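You operate a simulated robot arm through the tools that you are given. There is no shell and no other tool. Be economical: measure what you need, move in short steps, check, and stop when the job is done.

The job below is to be done with a simulated robot arm. You get a single attempt, and the scene is never put back.

## Task
Stand the red clay block on the tile's slip patch and tamp it flat.
Fine: the tile on the pink board, worked in the board holder; it ends on the ware board, tamper back where it stood.

Only the result counts: the job must be done as asked and must still hold three seconds after the hand-in. Knocking over, shifting, dropping, spilling or breaking anything else fails it.

## Robot
A 6-joint arm with a two-finger parallel gripper, fixed in place. Base frame: the origin is at the foot of the arm, x ahead of it, y to its left, z up; the work surface is at about z = 920. Lengths are in mm, angles in rad, forces in N, time in s.
With the tool pointing down near the work surface it reaches from about 120 to 740 mm from the base axis. Its first joint turns from -2.897 to 2.897 rad. Payload 3.91 kg.
The tool frame sits at the grasp point between the pads (the TCP): z along the fingers, y along the line on which they close. The tips reach 30 mm beyond it. Largest opening 110 mm; finger width 20, thickness 10; the body of the gripper, 48 by 112 mm, starts 55 mm behind the TCP.
Orientation is that of the tool frame in the base frame, as a unit quaternion [x, y, z, w]. With the fingers straight down and closing along the base's y, the tool's x points along the base's -x, its y along +y and its z along -z.

## Interface
- The arm moves only by the tool drive_tool. Its argument "steps" is a list of rows, each a list of 7 numbers: the turn, a rotation vector about the base's x, y, z in rad, then the shift along the base's x, y, z in mm, then the opening, from 0 (shut) to 1 (fully open). In form: [[ax, ay, az, x, y, z, gripper], ...]. A call has 1 to 8 rows; each row is the pose to reach, as a shift and turn from the pose commanded when the call began. Each row takes 0.2 s and may step no farther than 50 mm and 0.15 rad from the row before; otherwise, or with a gripper value out of range, the whole call is refused. A pose out of reach is approached as far as the arm can. The call stops where the force on the tool passes 90 N (or 10 N more than at its start, if that is more) or the arm is blocked; 0.2 s more then pass. Each finger travels about 45 mm/s and halts on what it meets, pressing with about 43 N; the grip force reading is that of the motor and also rises with nothing between the fingers. The clock runs only during rows and for 0.2 s after the last one: add rows that repeat a pose to give the fingers time. It gives the time, the measured TCP pose, the force on the tool (base axes), the opening and the grip force at its end, in the units of the frame above (readings bear some noise).
- Cameras (640 x 400 px; columns grow to the right, rows downward): "scene" is fixed at [50.8, 652, 1494.1]; the picture's right is [-0.77, -0.64, 0.00], its down [-0.55, 0.66, -0.50] and it looks along [0.32, -0.39, -0.86] (base axes); focal length 214 px, centre (320, 200). "wrist" rides on the gripper at [-36, 0, -57] in the tool frame; the picture's right is [0.00, -1.00, 0.00], its down [0.97, 0.00, -0.24] and it looks along [0.24, 0.00, 0.97] (tool axes); focal length 218 px, centre (320, 200). There is no depth. A picture from a camera that has moved, and an enlarged one, comes with that camera's place and axes in the base frame and with its lens.
- camera(camera): a new picture of that camera. The clock stands still meanwhile.
- move_column(by): slides the trunk up (or, below 0, down) by that many mm; the arm rides with it, the base frame stays. It gives what a move gives, with no picture.
- inspect(camera, box): a new picture of the part [left, top, right, bottom] of that camera's present view, enlarged. The clock stands still meanwhile.
- close_job(): hands the job in; it is judged then, once.

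Work in short steps. Places have to be worked out from the pictures, the camera data and where the tool is seen: move nearer, look again, correct. Check each grasp and each placing, and mend what went wrong. You have 120 turns and 68 pictures in all, those below and enlarged ones among them. Open the gripper and draw the arm clear of the work before you hand the job in, unless the task says otherwise; then end with one line.

The tools are called after "Call:" as name(argument=value, ...) on one line, values as JSON. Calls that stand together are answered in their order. drive_tool: Moves the arm, as the interface text tells. Its arguments: {"type":"object","properties":{"steps":{"type":"array"}},"required":["steps"]} The other tools are called the same way: move_column (by) slides the trunk up or down; camera (camera) takes a picture; inspect (camera, box) takes an enlarged picture of a part of a camera's view; close_job () hands the job in.

At the start:

```text
clock: 0.0
position: [153.3, 333.0, 1262.7]
tool_rot: [0.0, 1.0, 0.0, 0.0]
force: [0.6, 0.2, 0.2]
opening: 110.4
gripper_force: 0.1
trunk travel left (down, up): [-525.0, 65.0]
```

scene: 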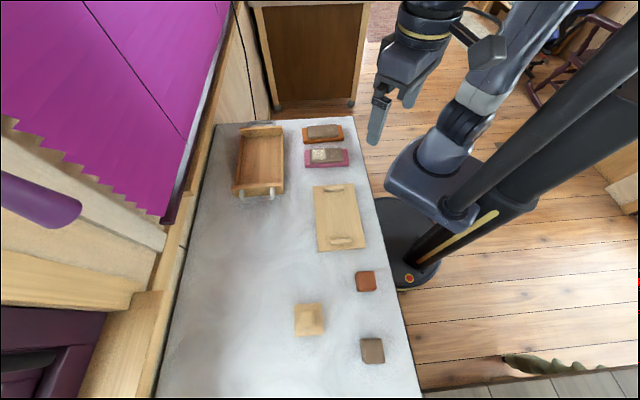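
wrist: 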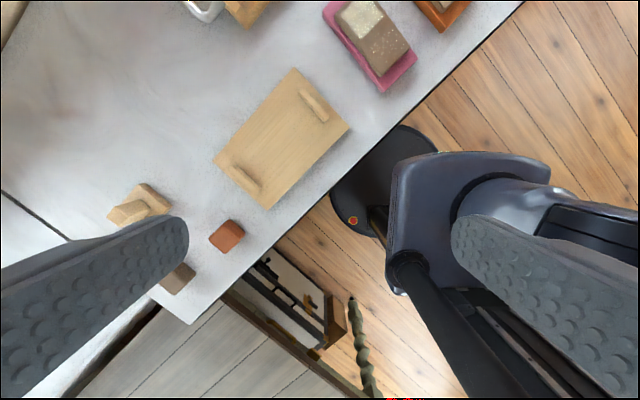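

I'll enlarge the scene to identify the objects.

Call:
inspect(camera="scene", box=[215, 110, 375, 210])

Call:
inspect(camera="scene", box=[270, 170, 430, 270])

Call:
inspect(camera="scene", box=[270, 265, 430, 365])

```text
4.00 times, centred on (295, 160) of scene
camera zoom: at [50.8, 652.0, 1494.1], right [-0.77, -0.64, 0.0], down [-0.55, 0.66, -0.5], along [0.32, -0.39, -0.86], focal length 858 px, centre (420, 360)
```

zoom: 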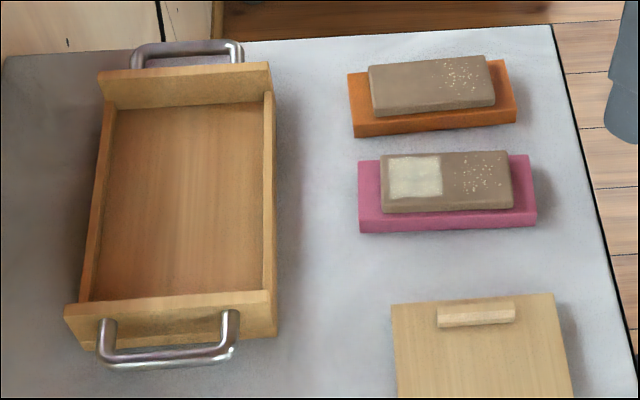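

```text
4.00 times, centred on (350, 220) of scene
camera zoom: at [50.8, 652.0, 1494.1], right [-0.77, -0.64, 0.0], down [-0.55, 0.66, -0.5], along [0.32, -0.39, -0.86], focal length 858 px, centre (200, 120)
```

zoom: 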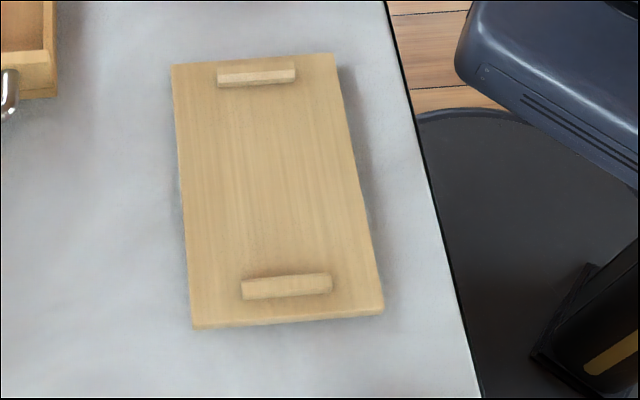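

```text
4.00 times, centred on (350, 315) of scene
camera zoom: at [50.8, 652.0, 1494.1], right [-0.77, -0.64, 0.0], down [-0.55, 0.66, -0.5], along [0.32, -0.39, -0.86], focal length 858 px, centre (200, -260)
```

zoom: 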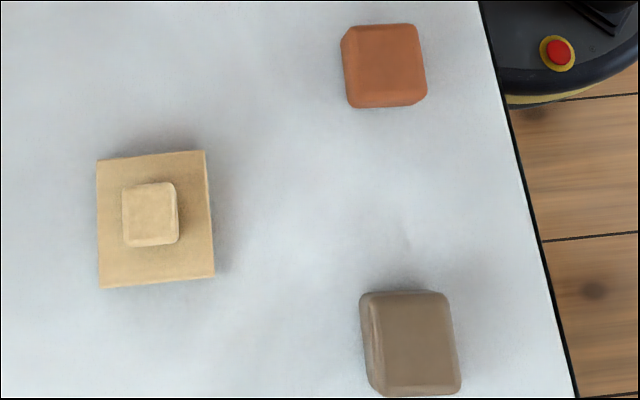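

The cleated board's gap seems to match the pink board's length, so it is probably the board holder, which would make the handled tray the ware board. I'll zoom the wrist view to measure this.

Call:
inspect(camera="wrist", box=[300, 0, 460, 100])

Call:
inspect(camera="wrist", box=[190, 55, 430, 205])

```text
4.00 times, centred on (380, 50) of wrist
camera zoom: at [188.7, 334.9, 1319.8], right [0.0, -1.0, 0.0], down [-0.97, 0.0, 0.24], along [-0.24, 0.0, -0.97], focal length 873 px, centre (80, 800)
```

zoom: 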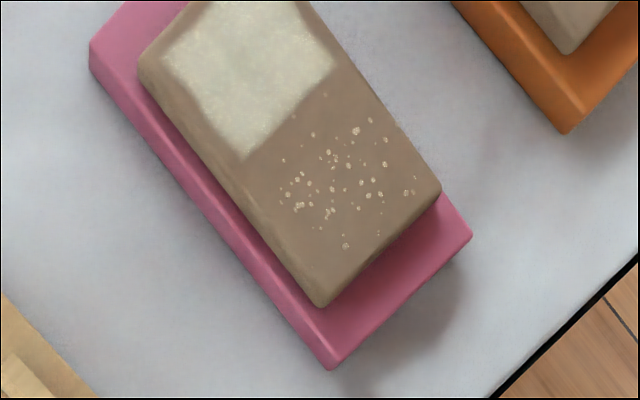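

```text
2.67 times, centred on (310, 130) of wrist
camera zoom: at [188.7, 334.9, 1319.8], right [0.0, -1.0, 0.0], down [-0.97, 0.0, 0.24], along [-0.24, 0.0, -0.97], focal length 582 px, centre (347, 387)
```

zoom: 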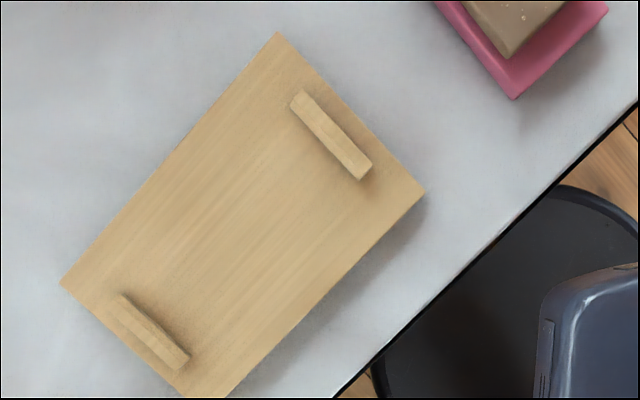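

The holder's cleats look right for the pink board turned by 90°. I'll move the wrist over the tray and pink area for a clean top view.

Call:
drive_tool(steps=[[0, 0, 0, 50, 0, 0, 1], [0, 0, 0, 100, 0, 0, 1], [0, 0, 0, 150, 0, 0, 1], [0, 0, 0, 200, 0, 0, 1], [0, 0, 0, 250, 0, 0, 1], [0, 0, 0, 250, 0, 0, 1]])

Call:
camera(camera="wrist")

```text
clock: 1.4
position: [402.1, 332.4, 1262.7]
tool_rot: [0.0, 1.0, 0.001, 0.0]
force: [0.3, 0.4, 0.0]
opening: 110.2
gripper_force: 0.1
trunk travel left (down, up): [-525.0, 65.0]
```

```text
60 pictures are left
camera wrist: at [438.8, 334.9, 1319.8], right [0.0, -1.0, 0.0], down [-0.97, 0.0, 0.24], along [-0.24, 0.0, -0.97], focal length 218 px, centre (320, 200)
```

wrist: 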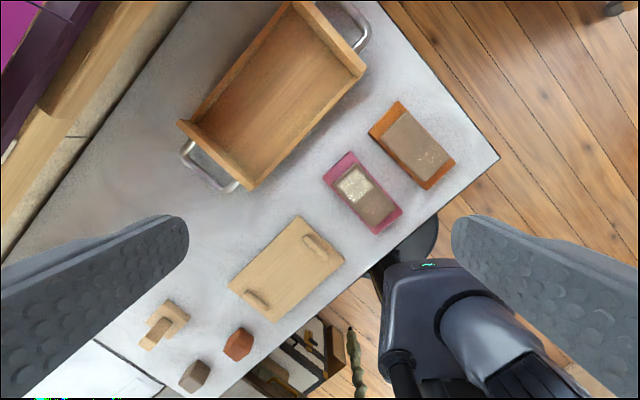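

Nice overview; zooming to each object for measurement.

Call:
inspect(camera="wrist", box=[296, 140, 440, 230])

Call:
inspect(camera="wrist", box=[206, 210, 382, 320])

Call:
inspect(camera="wrist", box=[130, 0, 450, 200])

Call:
inspect(camera="wrist", box=[120, 290, 296, 400])

```text
4.44 times, centred on (368, 185) of wrist
camera zoom: at [438.8, 334.9, 1319.8], right [0.0, -1.0, 0.0], down [-0.97, 0.0, 0.24], along [-0.24, 0.0, -0.97], focal length 970 px, centre (107, 267)
```

zoom: 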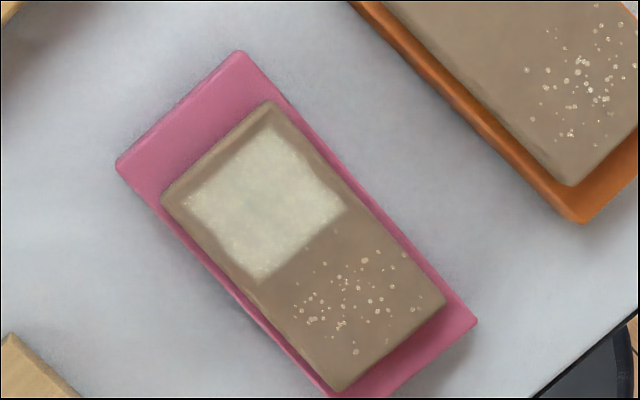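

```text
3.64 times, centred on (294, 265) of wrist
camera zoom: at [438.8, 334.9, 1319.8], right [0.0, -1.0, 0.0], down [-0.97, 0.0, 0.24], along [-0.24, 0.0, -0.97], focal length 794 px, centre (414, -36)
```

zoom: 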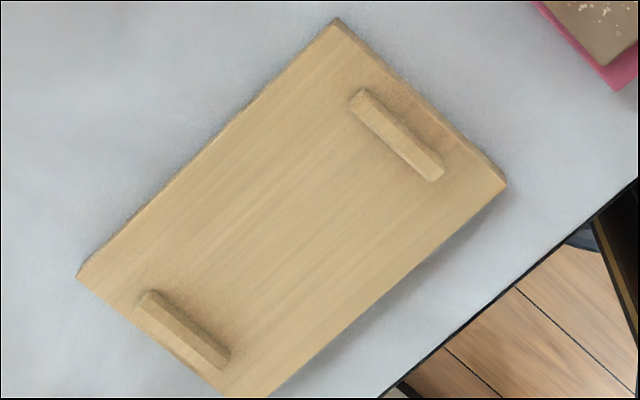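

```text
2.00 times, centred on (290, 100) of wrist
camera zoom: at [438.8, 334.9, 1319.8], right [0.0, -1.0, 0.0], down [-0.97, 0.0, 0.24], along [-0.24, 0.0, -0.97], focal length 436 px, centre (380, 400)
```

zoom: 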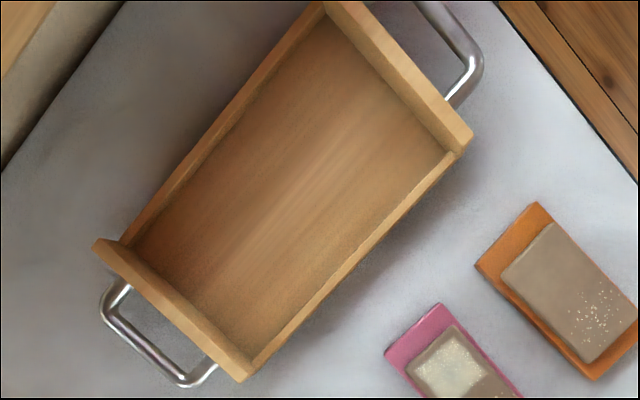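

```text
3.64 times, centred on (208, 345) of wrist
camera zoom: at [438.8, 334.9, 1319.8], right [0.0, -1.0, 0.0], down [-0.97, 0.0, 0.24], along [-0.24, 0.0, -0.97], focal length 794 px, centre (727, -327)
```

zoom: 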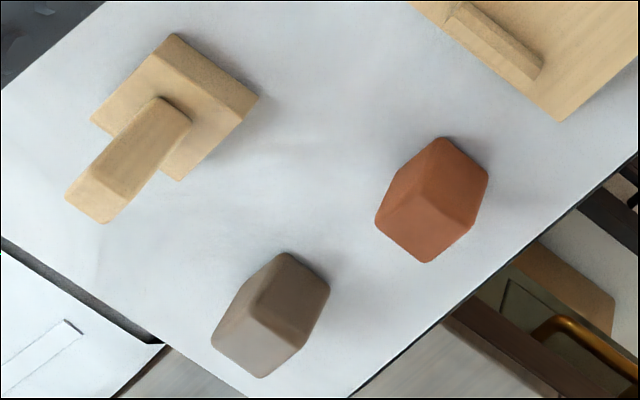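

Measured: pink board about 150×64, centred near (352,256) and yawed about 43°. The holder gap is about 160, centred near (191,403), and the tray is centred near (513,413). I need thicknesses, so I'll zoom in from the scene camera.

Call:
inspect(camera="scene", box=[296, 140, 360, 180])

Call:
inspect(camera="scene", box=[308, 220, 372, 260])

```text
10.00 times, centred on (328, 160) of scene
camera zoom: at [50.8, 652.0, 1494.1], right [-0.77, -0.64, 0.0], down [-0.55, 0.66, -0.5], along [0.32, -0.39, -0.86], focal length 2145 px, centre (240, 600)
```

zoom: 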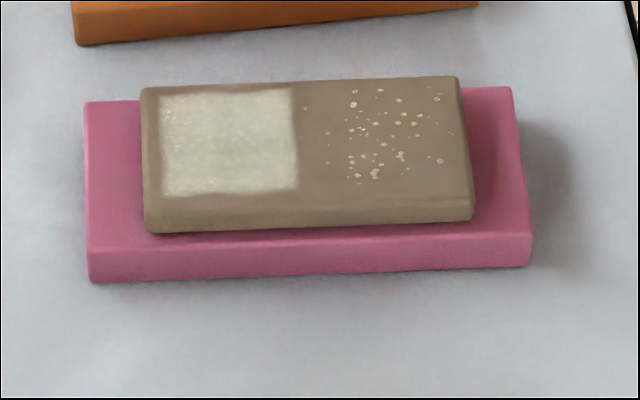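

```text
10.00 times, centred on (340, 240) of scene
camera zoom: at [50.8, 652.0, 1494.1], right [-0.77, -0.64, 0.0], down [-0.55, 0.66, -0.5], along [0.32, -0.39, -0.86], focal length 2145 px, centre (120, -200)
```

zoom: 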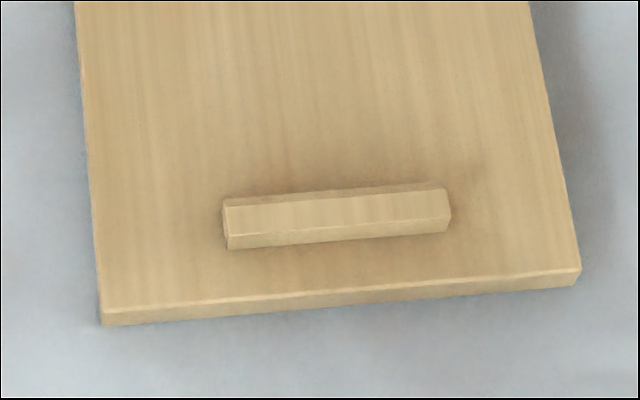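

Pink board is about 20 thick (top ~940) with the tile top at ~956, and the holder's top is ~930. I'll go above the pink board, turning +43° so the fingers straddle its width.

Call:
drive_tool(steps=[[0, 0, 0.13, -10, -15, -30, 0.8], [0, 0, 0.26, -20, -30, -60, 0.8], [0, 0, 0.39, -30, -45, -90, 0.8], [0, 0, 0.52, -40, -60, -120, 0.8], [0, 0, 0.65, -50, -76, -150, 0.8], [0, 0, 0.754, -50, -76, -180, 0.8], [0, 0, 0.754, -50, -76, -200, 0.8], [0, 0, 0.754, -50, -76, -200, 0.8]])

Call:
camera(camera="wrist")

```text
clock: 3.2
position: [351.0, 257.3, 1062.2]
tool_rot: [-0.368, 0.93, 0.001, 0.0]
force: [-1.0, -0.3, 0.2]
opening: 88.3
gripper_force: 0.2
trunk travel left (down, up): [-525.0, 65.0]
```

```text
53 pictures are left
camera wrist: at [378.6, 283.4, 1119.6], right [0.68, -0.73, 0.0], down [-0.71, -0.66, 0.24], along [-0.17, -0.16, -0.97], focal length 218 px, centre (320, 200)
```

wrist: 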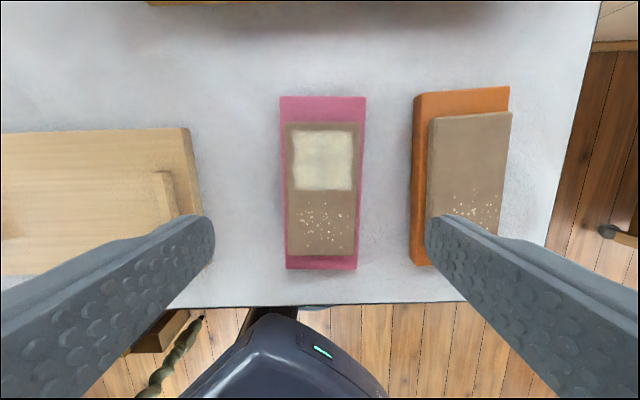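

Board sits centred between the fingers and aligned. I'll descend to TCP z≈953.

Call:
drive_tool(steps=[[0, 0, 0, 0.5, -0.5, -40, 0.8], [0, 0, 0, 0.5, -0.5, -80, 0.8], [0, 0, 0, 0.5, -0.5, -100, 0.8], [0, 0, 0, 0.5, -0.5, -109, 0.8], [0, 0, 0, 0.5, -0.5, -109, 0.8]])

Call:
inspect(camera="scene", box=[264, 110, 392, 190])

```text
clock: 4.4
position: [353.0, 257.8, 952.9]
tool_rot: [-0.368, 0.93, 0.0, 0.0]
force: [0.0, 0.0, -0.3]
opening: 88.2
gripper_force: 0.1
trunk travel left (down, up): [-525.0, 65.0]
```

```text
5.00 times, centred on (328, 150) of scene
camera zoom: at [50.8, 652.0, 1494.1], right [-0.77, -0.64, 0.0], down [-0.55, 0.66, -0.5], along [0.32, -0.39, -0.86], focal length 1072 px, centre (280, 450)
```

zoom: 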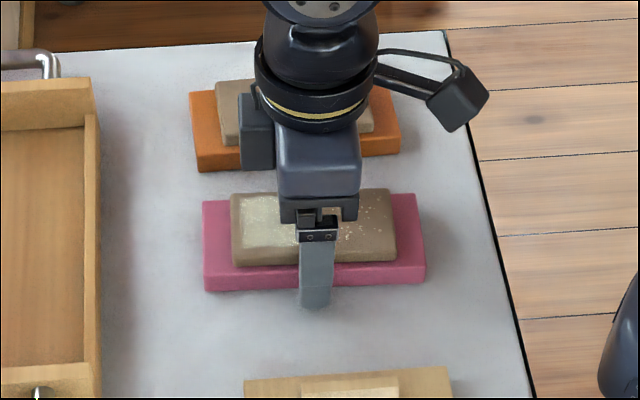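

Clear on both sides. Closing the gripper, then a small lift to check the hold.

Call:
drive_tool(steps=[[0, 0, 0, 0, 0, 0, 0.4], [0, 0, 0, 0, 0, 0, 0.4], [0, 0, 0, 0, 0, 0, 0.4], [0, 0, 0, 0, 0, 0, 0.4], [0, 0, 0, 0, 0, 0, 0.4]])

Call:
drive_tool(steps=[[0, 0, 0, 0, 0, 10, 0.4], [0, 0, 0, 0, 0, 20, 0.4], [0, 0, 0, 0, 0, 40, 0.4], [0, 0, 0, 0, 0, 60, 0.4], [0, 0, 0, 0, 0, 60, 0.4]])

Call:
inspect(camera="scene", box=[264, 110, 392, 190])

Call:
camera(camera="wrist")

```text
clock: 5.6
position: [353.0, 257.6, 954.6]
tool_rot: [-0.368, 0.93, -0.001, 0.0]
force: [-0.1, 0.4, 0.1]
opening: 67.5
gripper_force: 42.4
trunk travel left (down, up): [-525.0, 65.0]
```

```text
clock: 6.8
position: [353.2, 256.7, 1015.4]
tool_rot: [-0.368, 0.93, 0.0, 0.0]
force: [0.0, -0.1, -2.4]
opening: 67.2
gripper_force: 43.0
trunk travel left (down, up): [-525.0, 65.0]
```

```text
5.00 times, centred on (328, 150) of scene
camera zoom: at [50.8, 652.0, 1494.1], right [-0.77, -0.64, 0.0], down [-0.55, 0.66, -0.5], along [0.32, -0.39, -0.86], focal length 1072 px, centre (280, 450)
```

zoom: 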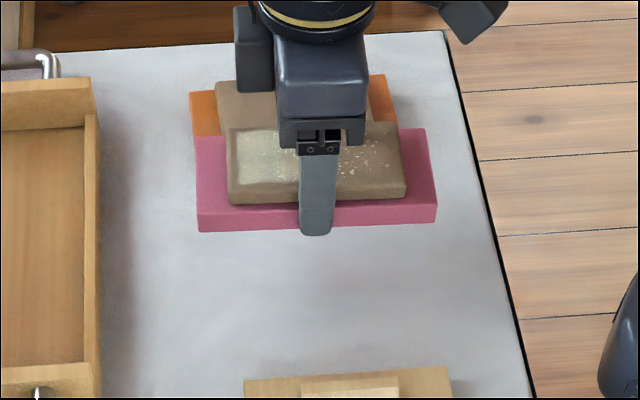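

```text
50 pictures are left
camera wrist: at [379.6, 283.5, 1071.2], right [0.68, -0.73, 0.0], down [-0.71, -0.66, 0.24], along [-0.18, -0.16, -0.97], focal length 218 px, centre (320, 200)
```

wrist: 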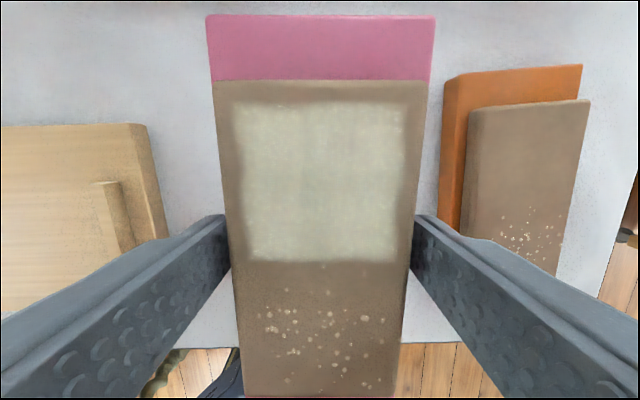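

The board is held level at about 67 mm opening. Next I'll swing it toward the holder, turning −87.5° in total; this is the first half.

Call:
drive_tool(steps=[[0, 0, 0, 0, 0, 30, 0.4], [0, 0, -0.13, -13, 12, 40, 0.4], [0, 0, -0.26, -27, 24, 40, 0.4], [0, 0, -0.39, -41, 37, 40, 0.4], [0, 0, -0.52, -55, 49, 40, 0.4], [0, 0, -0.65, -68, 61, 40, 0.4], [0, 0, -0.76, -81, 72, 40, 0.4], [0, 0, -0.76, -81, 72, 40, 0.4]])

Call:
drive_tool(steps=[[0, 0, -0.13, -13, 12, 0, 0.4], [0, 0, -0.26, -27, 24, 0, 0.4], [0, 0, -0.39, -41, 37, 0, 0.4], [0, 0, -0.52, -55, 49, 0, 0.4], [0, 0, -0.65, -68, 61, 0, 0.4], [0, 0, -0.767, -82, 73.5, 0, 0.4], [0, 0, -0.767, -82, 73.5, 0, 0.4]])

Call:
camera(camera="wrist")

Call:
inspect(camera="scene", box=[260, 140, 420, 240])

```text
clock: 8.6
position: [271.6, 330.1, 1053.1]
tool_rot: [0.004, 1.0, 0.0, 0.0]
force: [0.5, -0.4, -3.0]
opening: 67.5
gripper_force: 42.5
trunk travel left (down, up): [-525.0, 65.0]
```

```text
clock: 10.2
position: [189.7, 402.6, 1053.9]
tool_rot: [0.378, 0.926, 0.0, 0.0]
force: [-0.1, 0.4, -1.8]
opening: 67.4
gripper_force: 43.8
trunk travel left (down, up): [-525.0, 65.0]
```

```text
49 pictures are left
camera wrist: at [216.0, 378.9, 1110.4], right [-0.7, -0.71, 0.0], down [-0.69, 0.68, 0.24], along [-0.17, 0.17, -0.97], focal length 218 px, centre (320, 200)
```

wrist: 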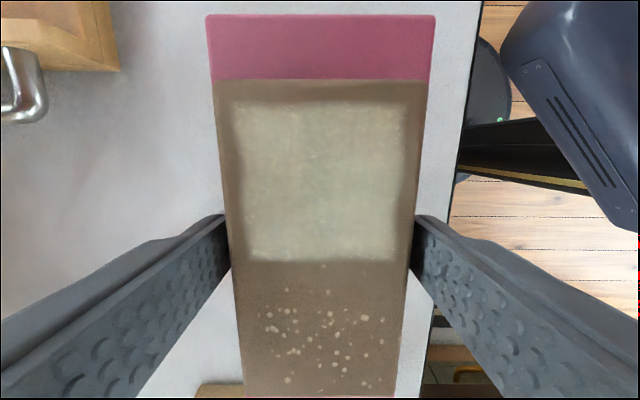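

```text
4.00 times, centred on (340, 190) of scene
camera zoom: at [50.8, 652.0, 1494.1], right [-0.77, -0.64, 0.0], down [-0.55, 0.66, -0.5], along [0.32, -0.39, -0.86], focal length 858 px, centre (240, 240)
```

zoom: 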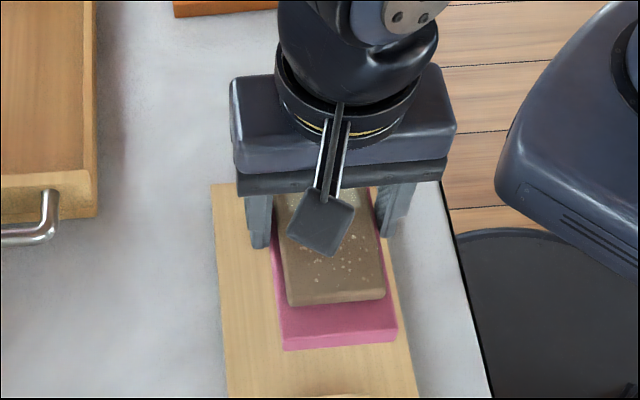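

Alignment looks right. I'll lower it to hover just above the cleats and check the end gaps.

Call:
drive_tool(steps=[[0, 0, 0, 0, 0, -30, 0.4], [0, 0, 0, 0, 0, -60, 0.4], [0, 0, 0, 0, 0, -76, 0.4], [0, 0, 0, 0, 0, -76, 0.4]])

Call:
inspect(camera="scene", box=[290, 180, 386, 240])

Call:
inspect(camera="scene", box=[308, 220, 372, 260])

Call:
camera(camera="wrist")

```text
clock: 11.2
position: [190.3, 403.2, 976.4]
tool_rot: [0.377, 0.926, 0.0, 0.001]
force: [0.0, -0.4, -2.8]
opening: 67.3
gripper_force: 42.8
trunk travel left (down, up): [-525.0, 65.0]
```

```text
6.67 times, centred on (338, 210) of scene
camera zoom: at [50.8, 652.0, 1494.1], right [-0.77, -0.64, 0.0], down [-0.55, 0.66, -0.5], along [0.32, -0.39, -0.86], focal length 1430 px, centre (200, 133)
```

zoom: 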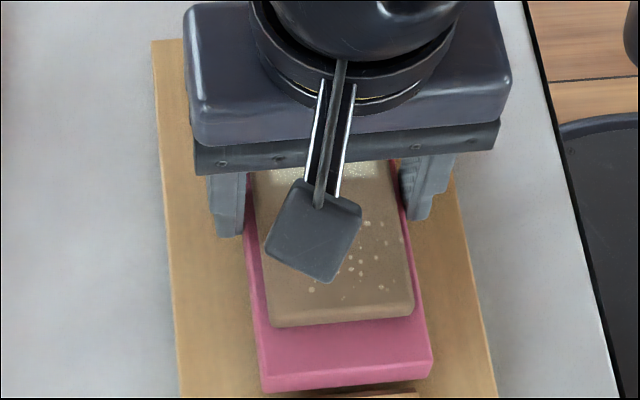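

```text
10.00 times, centred on (340, 240) of scene
camera zoom: at [50.8, 652.0, 1494.1], right [-0.77, -0.64, 0.0], down [-0.55, 0.66, -0.5], along [0.32, -0.39, -0.86], focal length 2145 px, centre (120, -200)
```

zoom: 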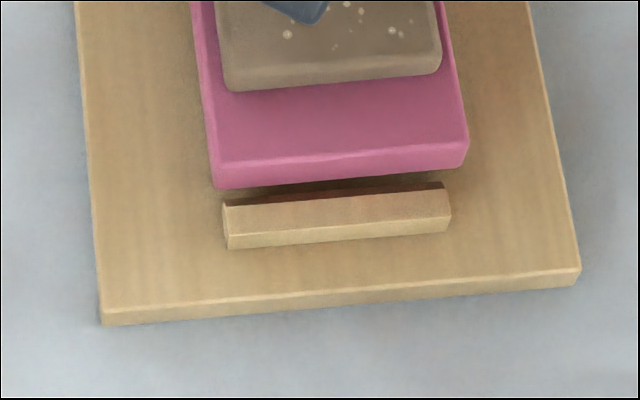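

```text
45 pictures are left
camera wrist: at [216.4, 379.1, 1034.2], right [-0.7, -0.72, 0.0], down [-0.69, 0.68, 0.24], along [-0.17, 0.17, -0.97], focal length 218 px, centre (320, 200)
```

wrist: 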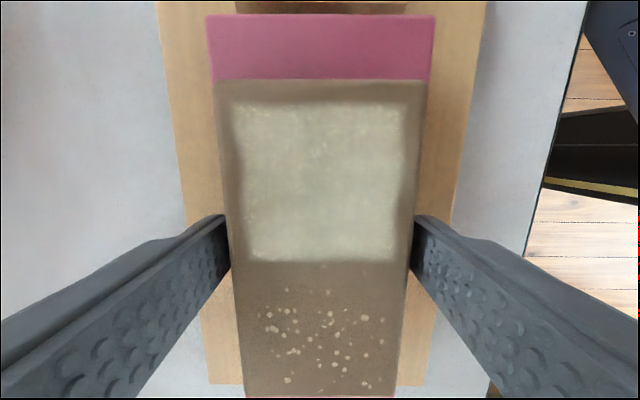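

Sides are symmetric, but the end clearance is small. The board looks about 1.5 mm too close to the lower cleat, so I'll shift it and go down a little, then recheck.

Call:
drive_tool(steps=[[0, 0, 0, 1.2, -1.2, 0, 0.4], [0, 0, 0, 1.2, -1.2, -3, 0.4], [0, 0, 0, 1.2, -1.2, -3, 0.4]])

Call:
inspect(camera="scene", box=[322, 230, 362, 255])

Call:
inspect(camera="wrist", box=[220, 0, 420, 125])

```text
clock: 12.0
position: [191.4, 400.8, 974.8]
tool_rot: [0.377, 0.926, -0.001, 0.0]
force: [0.0, -0.4, -1.9]
opening: 67.2
gripper_force: 42.7
trunk travel left (down, up): [-525.0, 65.0]
```

```text
16.00 times, centred on (342, 242) of scene
camera zoom: at [50.8, 652.0, 1494.1], right [-0.77, -0.64, 0.0], down [-0.55, 0.66, -0.5], along [0.32, -0.39, -0.86], focal length 3432 px, centre (-32, -480)
```

zoom: 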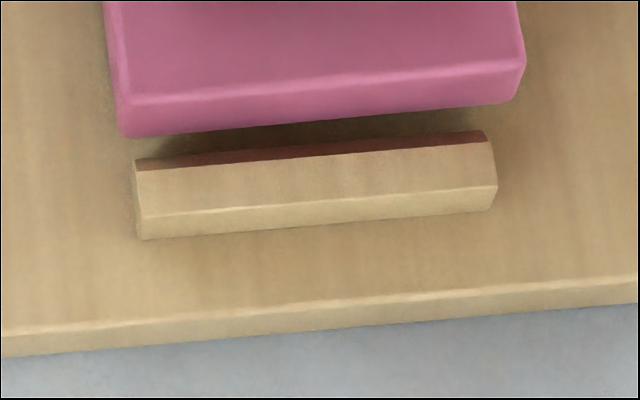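

```text
3.20 times, centred on (320, 62) of wrist
camera zoom: at [217.4, 377.3, 1031.5], right [-0.7, -0.72, 0.0], down [-0.69, 0.68, 0.24], along [-0.17, 0.17, -0.97], focal length 698 px, centre (320, 640)
```

zoom: 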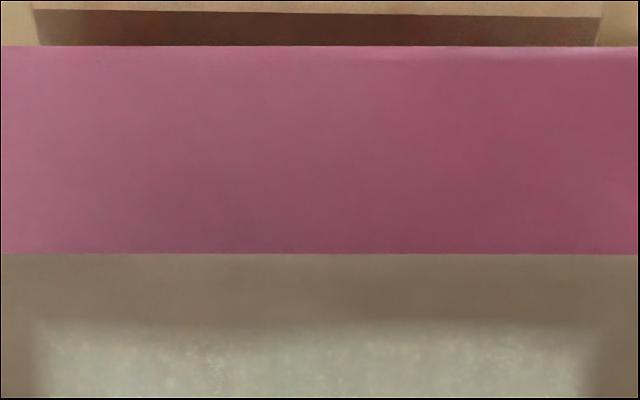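

Gap estimate: about 2 mm at the lower cleat and 7 mm at the upper. I'll shift 2 mm toward the upper end and lower until it seats.

Call:
drive_tool(steps=[[0, 0, 0, 1.5, -1.5, 0, 0.4], [0, 0, 0, 1.5, -1.5, -4, 0.4], [0, 0, 0, 1.5, -1.5, -7, 0.4], [0, 0, 0, 1.5, -1.5, -10, 0.4], [0, 0, 0, 1.5, -1.5, -10, 0.4]])

Call:
inspect(camera="scene", box=[322, 230, 362, 255])

Call:
inspect(camera="wrist", box=[220, 0, 420, 125])

```text
clock: 13.2
position: [191.8, 400.1, 966.8]
tool_rot: [0.377, 0.926, 0.003, 0.001]
force: [1.0, -4.2, 34.8]
opening: 67.9
gripper_force: 42.8
trunk travel left (down, up): [-525.0, 65.0]
```

```text
16.00 times, centred on (342, 242) of scene
camera zoom: at [50.8, 652.0, 1494.1], right [-0.77, -0.64, 0.0], down [-0.55, 0.66, -0.5], along [0.32, -0.39, -0.86], focal length 3432 px, centre (-32, -480)
```

zoom: 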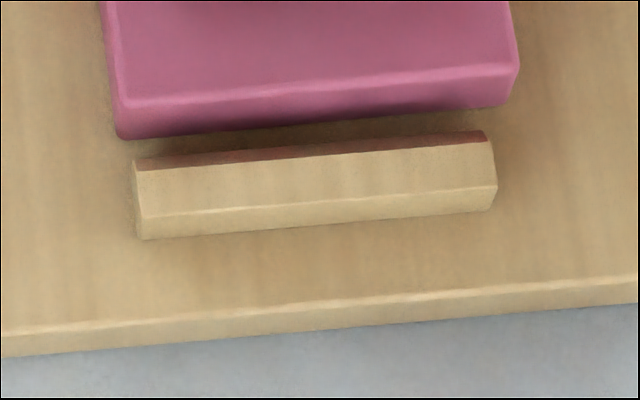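

```text
3.20 times, centred on (320, 62) of wrist
camera zoom: at [218.5, 375.4, 1023.9], right [-0.7, -0.72, -0.01], down [-0.7, 0.68, 0.24], along [-0.17, 0.17, -0.97], focal length 698 px, centre (320, 640)
```

zoom: 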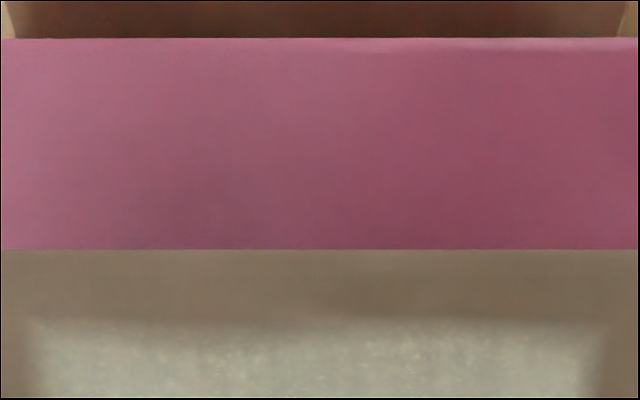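

There was 35 N of contact at about 967, either the holder surface or the upper chamfer. The lower gap now shows ~4.5 mm, so I'll lift slightly, shift back 1.3 mm and re-lower.

Call:
drive_tool(steps=[[0, 0, 0, 0, 0, 4, 0.4], [0, 0, 0, -0.9, 0.9, 4, 0.4], [0, 0, 0, -0.9, 0.9, 2, 0.4], [0, 0, 0, -0.9, 0.9, 2, 0.4]])

Call:
drive_tool(steps=[[0, 0, 0, 0, 0, -1, 0.4], [0, 0, 0, 0, 0, -1, 0.4]])

Call:
drive_tool(steps=[[0, 0, 0, 0, 0, -1, 0.4], [0, 0, 0, 0, 0, -1, 0.4]])

Call:
inspect(camera="scene", box=[322, 230, 362, 255])

```text
clock: 14.2
position: [191.8, 399.5, 967.6]
tool_rot: [0.377, 0.926, 0.0, 0.0]
force: [3.7, -3.5, 12.7]
opening: 67.3
gripper_force: 43.0
trunk travel left (down, up): [-525.0, 65.0]
```

```text
clock: 14.8
position: [191.5, 399.3, 965.8]
tool_rot: [0.377, 0.926, 0.0, 0.0]
force: [4.6, -3.0, 26.4]
opening: 67.4
gripper_force: 42.7
trunk travel left (down, up): [-525.0, 65.0]
```

```text
clock: 15.4
position: [190.9, 400.4, 966.0]
tool_rot: [0.377, 0.926, 0.002, 0.0]
force: [4.2, -3.4, 35.1]
opening: 67.6
gripper_force: 42.9
trunk travel left (down, up): [-525.0, 65.0]
```

```text
16.00 times, centred on (342, 242) of scene
camera zoom: at [50.8, 652.0, 1494.1], right [-0.77, -0.64, 0.0], down [-0.55, 0.66, -0.5], along [0.32, -0.39, -0.86], focal length 3432 px, centre (-32, -480)
```

zoom: 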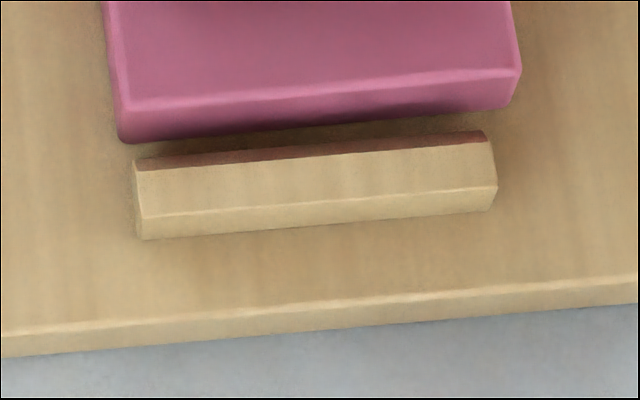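

Reaction is consistent with a flat seat (only friction sideways), and the cleats haven't moved. I'll relieve the force slightly and release.

Call:
drive_tool(steps=[[0, 0, 0, 0, 0, 2, 0.4], [0, 0, 0, 0, 0, 2, 0.6], [0, 0, 0, 0, 0, 2, 0.78], [0, 0, 0, 0, 0, 2, 0.78], [0, 0, 0, 0, 0, 40, 0.78], [0, 0, 0, 0, 0, 80, 0.78], [0, 0, 0, 0, 0, 125, 0.78], [0, 0, 0, 0, 0, 125, 0.78]])

Call:
camera(camera="wrist")

Call:
inspect(camera="scene", box=[308, 210, 388, 260])

```text
clock: 17.2
position: [191.9, 400.9, 1090.6]
tool_rot: [0.377, 0.926, 0.0, 0.0]
force: [0.9, -0.9, 0.6]
opening: 85.8
gripper_force: 0.1
trunk travel left (down, up): [-525.0, 65.0]
```

```text
39 pictures are left
camera wrist: at [218.1, 377.7, 1147.3], right [-0.7, -0.72, 0.0], down [-0.69, 0.68, 0.24], along [-0.17, 0.17, -0.97], focal length 218 px, centre (320, 200)
```

wrist: 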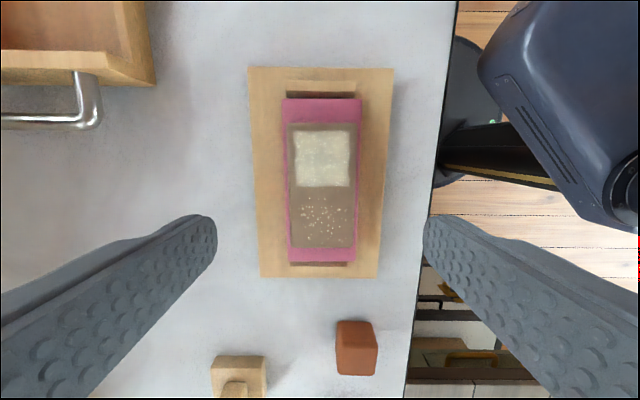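

```text
8.00 times, centred on (348, 235) of scene
camera zoom: at [50.8, 652.0, 1494.1], right [-0.77, -0.64, 0.0], down [-0.55, 0.66, -0.5], along [0.32, -0.39, -0.86], focal length 1716 px, centre (96, -80)
```

zoom: 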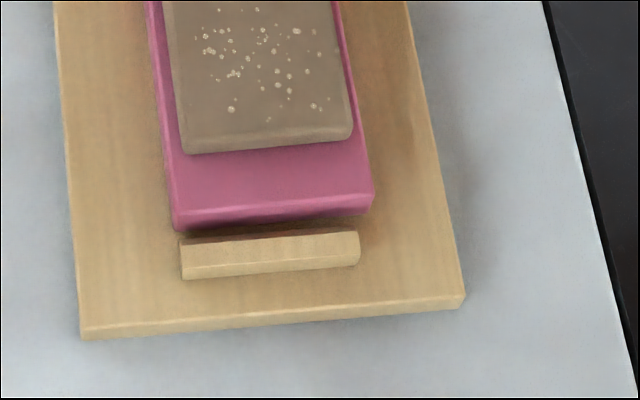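

Zoom to verify seating at both cleats.

Call:
inspect(camera="wrist", box=[176, 64, 464, 280])

Call:
inspect(camera="scene", box=[300, 175, 380, 225])

```text
1.85 times, centred on (320, 172) of wrist
camera zoom: at [218.1, 377.7, 1147.3], right [-0.7, -0.72, 0.0], down [-0.69, 0.68, 0.24], along [-0.17, 0.17, -0.97], focal length 404 px, centre (320, 252)
```

zoom: 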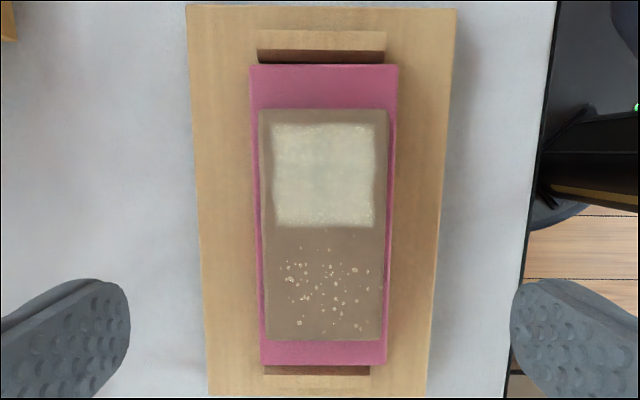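

```text
8.00 times, centred on (340, 200) of scene
camera zoom: at [50.8, 652.0, 1494.1], right [-0.77, -0.64, 0.0], down [-0.55, 0.66, -0.5], along [0.32, -0.39, -0.86], focal length 1716 px, centre (160, 200)
```

zoom: 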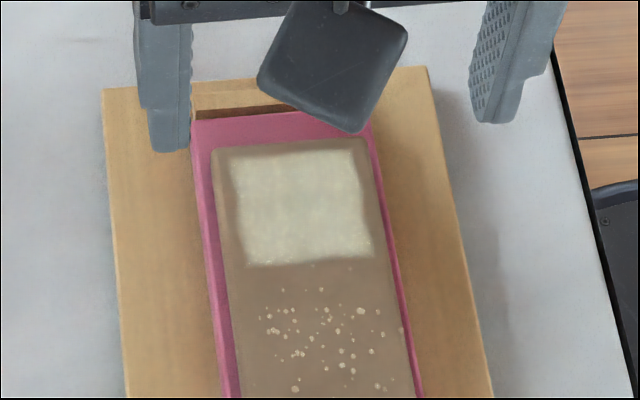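

Board seated. The patch centre works out at about (210,383), top ~967. Now to hover over the red block.

Call:
drive_tool(steps=[[0, 0, 0, -34, 21, 0, 0.78], [0, 0, 0, -68, 43, 0, 0.78], [0, 0, 0, -102, 65, 0, 0.78], [0, 0, 0, -136, 86, 0, 0.78], [0, 0, 0, -169, 107, 0, 0.78], [0, 0, 0, -169, 107, 0, 0.78]])

Call:
camera(camera="wrist")

```text
clock: 18.6
position: [20.4, 508.1, 1089.6]
tool_rot: [0.378, 0.926, 0.0, 0.0]
force: [-0.9, -0.2, -0.2]
opening: 85.7
gripper_force: 0.1
trunk travel left (down, up): [-525.0, 65.0]
```

```text
35 pictures are left
camera wrist: at [48.1, 484.4, 1145.7], right [-0.7, -0.72, 0.0], down [-0.69, 0.68, 0.24], along [-0.17, 0.17, -0.97], focal length 218 px, centre (320, 200)
```

wrist: 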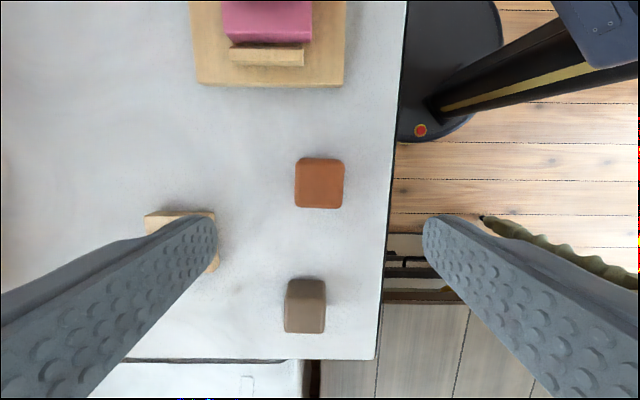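

Red block is nearly under the tool, about 42 wide and aligned. I'll check its height in the scene view.

Call:
inspect(camera="scene", box=[342, 262, 390, 292])

Call:
inspect(camera="scene", box=[276, 290, 340, 330])

```text
13.33 times, centred on (366, 277) of scene
camera zoom: at [50.8, 652.0, 1494.1], right [-0.77, -0.64, 0.0], down [-0.55, 0.66, -0.5], along [0.32, -0.39, -0.86], focal length 2860 px, centre (-293, -827)
```

zoom: 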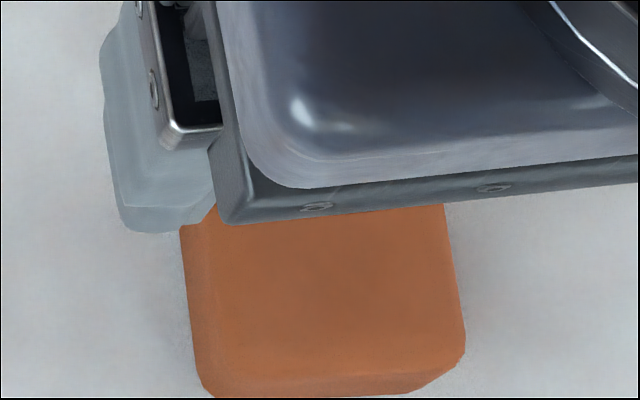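

```text
10.00 times, centred on (308, 310) of scene
camera zoom: at [50.8, 652.0, 1494.1], right [-0.77, -0.64, 0.0], down [-0.55, 0.66, -0.5], along [0.32, -0.39, -0.86], focal length 2145 px, centre (440, -900)
```

zoom: 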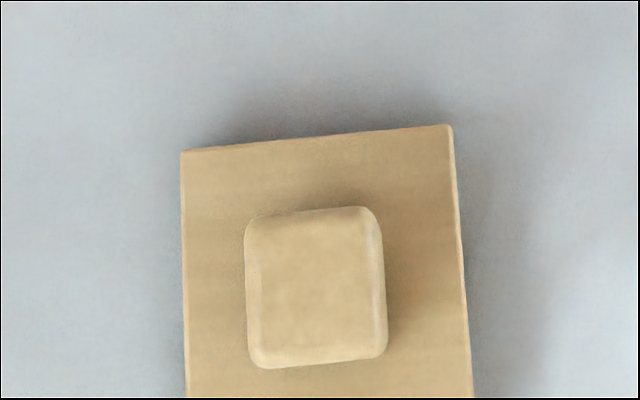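

Block is about 45 tall (top ~965). I'll shift slightly and descend to TCP 960 so the tips stay 10 mm above its base.

Call:
drive_tool(steps=[[0, 0, 0, 5.3, -2, -30, 0.78], [0, 0, 0, 5.3, -2, -70, 0.78], [0, 0, 0, 5.3, -2, -105, 0.78], [0, 0, 0, 5.3, -2, -129, 0.78], [0, 0, 0, 5.3, -2, -129, 0.78]])

Call:
camera(camera="wrist")

```text
clock: 19.8
position: [27.5, 506.7, 960.2]
tool_rot: [0.377, 0.926, 0.0, 0.0]
force: [0.0, 0.0, -0.3]
opening: 85.7
gripper_force: 0.1
trunk travel left (down, up): [-525.0, 65.0]
```

```text
32 pictures are left
camera wrist: at [54.3, 482.2, 1017.2], right [-0.7, -0.72, 0.0], down [-0.69, 0.68, 0.24], along [-0.17, 0.17, -0.97], focal length 218 px, centre (320, 200)
```

wrist: 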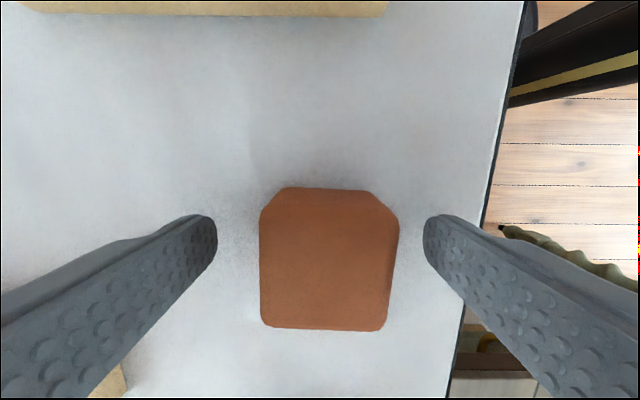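

Block top is really ~955 (35 tall, ~43 wide). I'll centre by 2.5 mm and close on it.

Call:
drive_tool(steps=[[0, 0, 0, -1.8, 1.7, 0, 0.78], [0, 0, 0, -1.8, 1.7, 0, 0.5], [0, 0, 0, -1.8, 1.7, 0, 0.3], [0, 0, 0, -1.8, 1.7, 0, 0.3], [0, 0, 0, -1.8, 1.7, 0, 0.3], [0, 0, 0, -1.8, 1.7, 0, 0.3]])

Call:
drive_tool(steps=[[0, 0, 0, 0, 0, 20, 0.3], [0, 0, 0, 0, 0, 60, 0.3], [0, 0, 0, 0, 0, 100, 0.3], [0, 0, 0, 0, 0, 100, 0.3]])

Call:
camera(camera="wrist")

```text
clock: 21.2
position: [26.2, 506.6, 961.4]
tool_rot: [0.378, 0.926, 0.0, 0.0]
force: [0.3, -0.4, 0.4]
opening: 43.7
gripper_force: 43.1
trunk travel left (down, up): [-525.0, 65.0]
```

```text
clock: 22.2
position: [26.5, 507.8, 1060.3]
tool_rot: [0.377, 0.926, 0.0, 0.0]
force: [0.2, -0.7, -0.8]
opening: 43.7
gripper_force: 43.0
trunk travel left (down, up): [-525.0, 65.0]
```

```text
31 pictures are left
camera wrist: at [52.8, 484.4, 1117.5], right [-0.7, -0.72, 0.0], down [-0.69, 0.68, 0.24], along [-0.17, 0.17, -0.97], focal length 218 px, centre (320, 200)
```

wrist: 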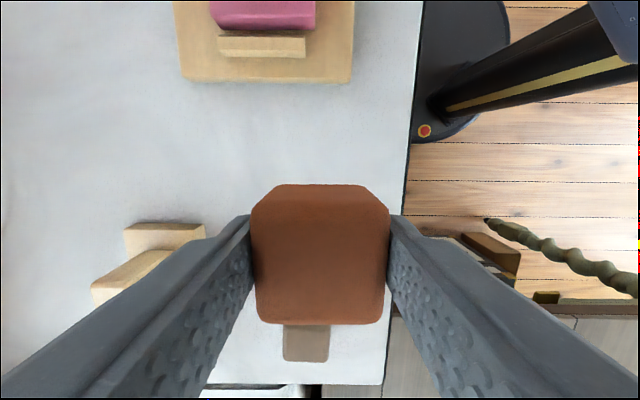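

Gripped (43.7 wide). Carrying it above the patch, with the target block centre at (210,383).

Call:
drive_tool(steps=[[0, 0, 0, 37, -25, 0, 0.3], [0, 0, 0, 74, -50, 0, 0.3], [0, 0, 0, 111, -75, 0, 0.3], [0, 0, 0, 148, -100, 0, 0.3], [0, 0, 0, 184.5, -125.3, 0, 0.3], [0, 0, 0, 184.5, -125.3, -30, 0.3], [0, 0, 0, 184.5, -125.3, -30, 0.3]])

Call:
camera(camera="wrist")

Call:
inspect(camera="scene", box=[292, 165, 388, 225])

```text
clock: 23.8
position: [211.0, 381.1, 1031.4]
tool_rot: [0.377, 0.926, -0.001, 0.0]
force: [-0.9, -0.2, -1.5]
opening: 43.7
gripper_force: 43.1
trunk travel left (down, up): [-525.0, 65.0]
```

```text
30 pictures are left
camera wrist: at [236.6, 357.9, 1087.3], right [-0.7, -0.72, 0.0], down [-0.69, 0.68, 0.24], along [-0.17, 0.17, -0.97], focal length 218 px, centre (320, 200)
```

wrist: 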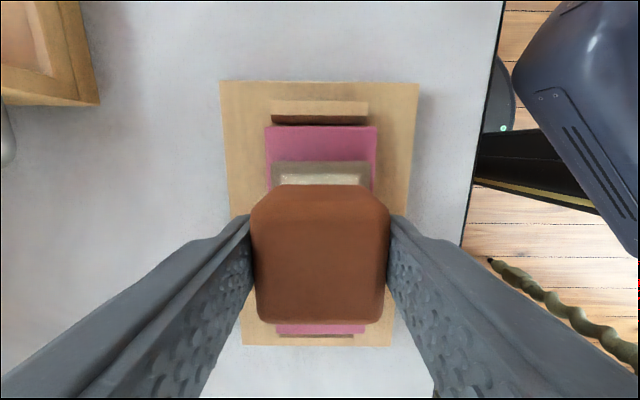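

```text
6.67 times, centred on (340, 195) of scene
camera zoom: at [50.8, 652.0, 1494.1], right [-0.77, -0.64, 0.0], down [-0.55, 0.66, -0.5], along [0.32, -0.39, -0.86], focal length 1430 px, centre (187, 233)
```

zoom: 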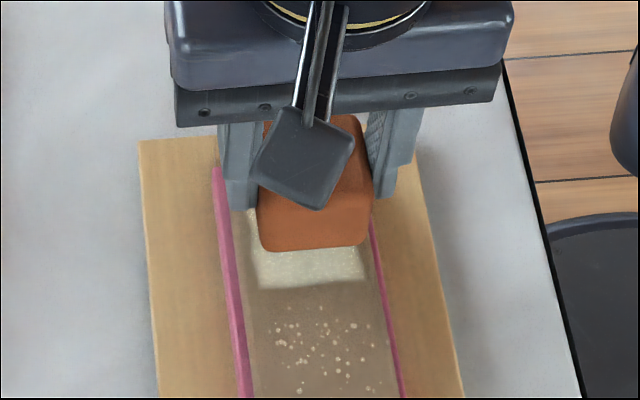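

Block is aligned with the patch in both directions. Lowering toward contact.

Call:
drive_tool(steps=[[0, 0, 0, 0, 0, -10, 0.3], [0, 0, 0, 0, 0, -18, 0.3], [0, 0, 0, 0, 0, -20, 0.3], [0, 0, 0, 0, 0, -20, 0.3]])

Call:
drive_tool(steps=[[0, 0, 0, 0, 0, -1.5, 0.3], [0, 0, 0, 0, 0, -1.5, 0.3]])

Call:
drive_tool(steps=[[0, 0, 0, 0, 0, -1.5, 0.3], [0, 0, 0, 0, 0, -1.5, 0.3]])

```text
clock: 24.8
position: [210.9, 381.6, 1010.9]
tool_rot: [0.378, 0.926, -0.001, 0.0]
force: [-0.8, -0.5, -1.3]
opening: 43.8
gripper_force: 43.2
trunk travel left (down, up): [-525.0, 65.0]
```

```text
clock: 25.4
position: [210.1, 383.0, 1009.4]
tool_rot: [0.378, 0.926, 0.001, 0.0]
force: [-0.8, 1.0, -1.9]
opening: 43.5
gripper_force: 42.9
trunk travel left (down, up): [-525.0, 65.0]
```

```text
clock: 26.0
position: [211.4, 382.5, 1008.0]
tool_rot: [0.377, 0.926, 0.0, -0.001]
force: [0.0, 0.2, -1.0]
opening: 43.6
gripper_force: 43.3
trunk travel left (down, up): [-525.0, 65.0]
```

No contact yet at 1008; I'll continue down in small steps.

Call:
drive_tool(steps=[[0, 0, 0, 0, 0, -1.5, 0.3], [0, 0, 0, 0, 0, -1.5, 0.3]])

Call:
drive_tool(steps=[[0, 0, 0, 0, 0, -1.5, 0.3], [0, 0, 0, 0, 0, -1.5, 0.3]])

Call:
inspect(camera="scene", box=[308, 185, 372, 225])

```text
clock: 26.6
position: [211.3, 382.9, 1006.4]
tool_rot: [0.377, 0.926, 0.001, 0.0]
force: [0.1, -0.2, -2.0]
opening: 43.7
gripper_force: 42.5
trunk travel left (down, up): [-525.0, 65.0]
```

```text
clock: 27.2
position: [211.0, 382.3, 1004.6]
tool_rot: [0.377, 0.926, 0.0, 0.0]
force: [-0.2, 0.2, 1.6]
opening: 43.6
gripper_force: 43.2
trunk travel left (down, up): [-525.0, 65.0]
```

```text
10.00 times, centred on (340, 205) of scene
camera zoom: at [50.8, 652.0, 1494.1], right [-0.77, -0.64, 0.0], down [-0.55, 0.66, -0.5], along [0.32, -0.39, -0.86], focal length 2145 px, centre (120, 150)
```

zoom: 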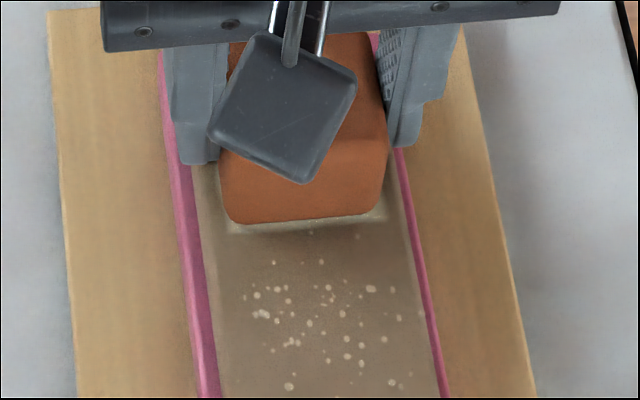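

Contact just starting. Pressing down a little more, then releasing and backing off for a check.

Call:
drive_tool(steps=[[0, 0, 0, 0, 0, -0.8, 0.3], [0, 0, 0, 0, 0, -0.8, 0.45], [0, 0, 0, 0, 0, -0.8, 0.6], [0, 0, 0, 0, 0, -0.8, 0.65], [0, 0, 0, 0, 0, -0.8, 0.65], [0, 0, 0, 0, 0, 40, 0.65], [0, 0, 0, 0, 0, 85, 0.65], [0, 0, 0, 0, 0, 85, 0.65]])

Call:
inspect(camera="wrist", box=[160, 60, 480, 260])

Call:
inspect(camera="scene", box=[308, 175, 388, 225])

```text
clock: 29.0
position: [210.9, 381.9, 1090.1]
tool_rot: [0.377, 0.926, 0.002, 0.001]
force: [-0.8, 0.0, -0.3]
opening: 71.5
gripper_force: 0.1
trunk travel left (down, up): [-525.0, 65.0]
```

```text
2.00 times, centred on (320, 160) of wrist
camera zoom: at [237.1, 358.6, 1146.5], right [-0.7, -0.72, 0.0], down [-0.69, 0.68, 0.24], along [-0.17, 0.17, -0.97], focal length 436 px, centre (320, 280)
```

zoom: 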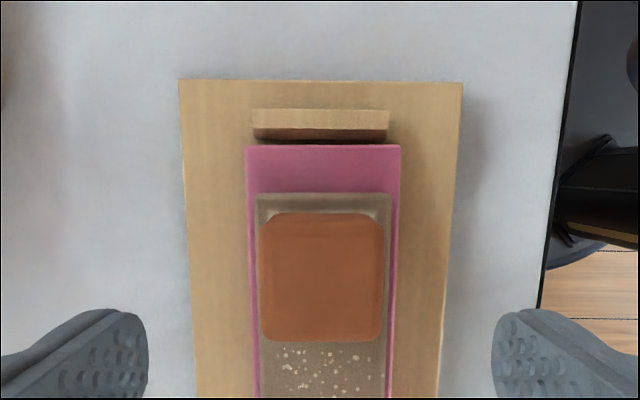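

```text
8.00 times, centred on (348, 200) of scene
camera zoom: at [50.8, 652.0, 1494.1], right [-0.77, -0.64, 0.0], down [-0.55, 0.66, -0.5], along [0.32, -0.39, -0.86], focal length 1716 px, centre (96, 200)
```

zoom: 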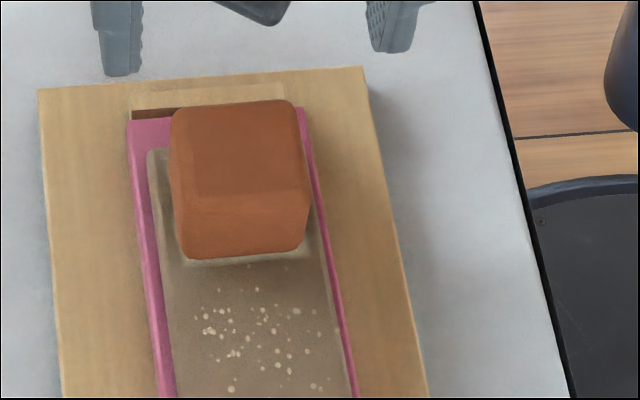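

Block stands on the patch, well centred. Next I'll move above the tamper at roughly (84,654), handle top ~1000.

Call:
drive_tool(steps=[[0, 0, 0, -18, 39, 10, 0.65], [0, 0, 0, -36, 78, 20, 0.65], [0, 0, 0, -54, 117, 20, 0.65], [0, 0, 0, -72, 156, 20, 0.65], [0, 0, 0, -90, 195, 20, 0.65], [0, 0, 0, -108, 234, 20, 0.65], [0, 0, 0, -127.6, 272.4, 20, 0.65], [0, 0, 0, -127.6, 272.4, 20, 0.65]])

Call:
camera(camera="wrist")

```text
clock: 30.8
position: [83.4, 655.4, 1108.9]
tool_rot: [0.377, 0.926, -0.002, 0.001]
force: [-0.4, -0.1, -0.1]
opening: 71.4
gripper_force: 0.1
trunk travel left (down, up): [-525.0, 65.0]
```

```text
25 pictures are left
camera wrist: at [109.7, 631.6, 1166.2], right [-0.7, -0.72, 0.0], down [-0.69, 0.68, 0.24], along [-0.17, 0.17, -0.97], focal length 218 px, centre (320, 200)
```

wrist: 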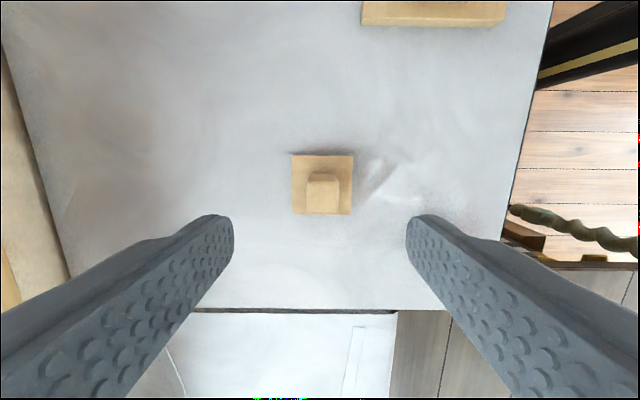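

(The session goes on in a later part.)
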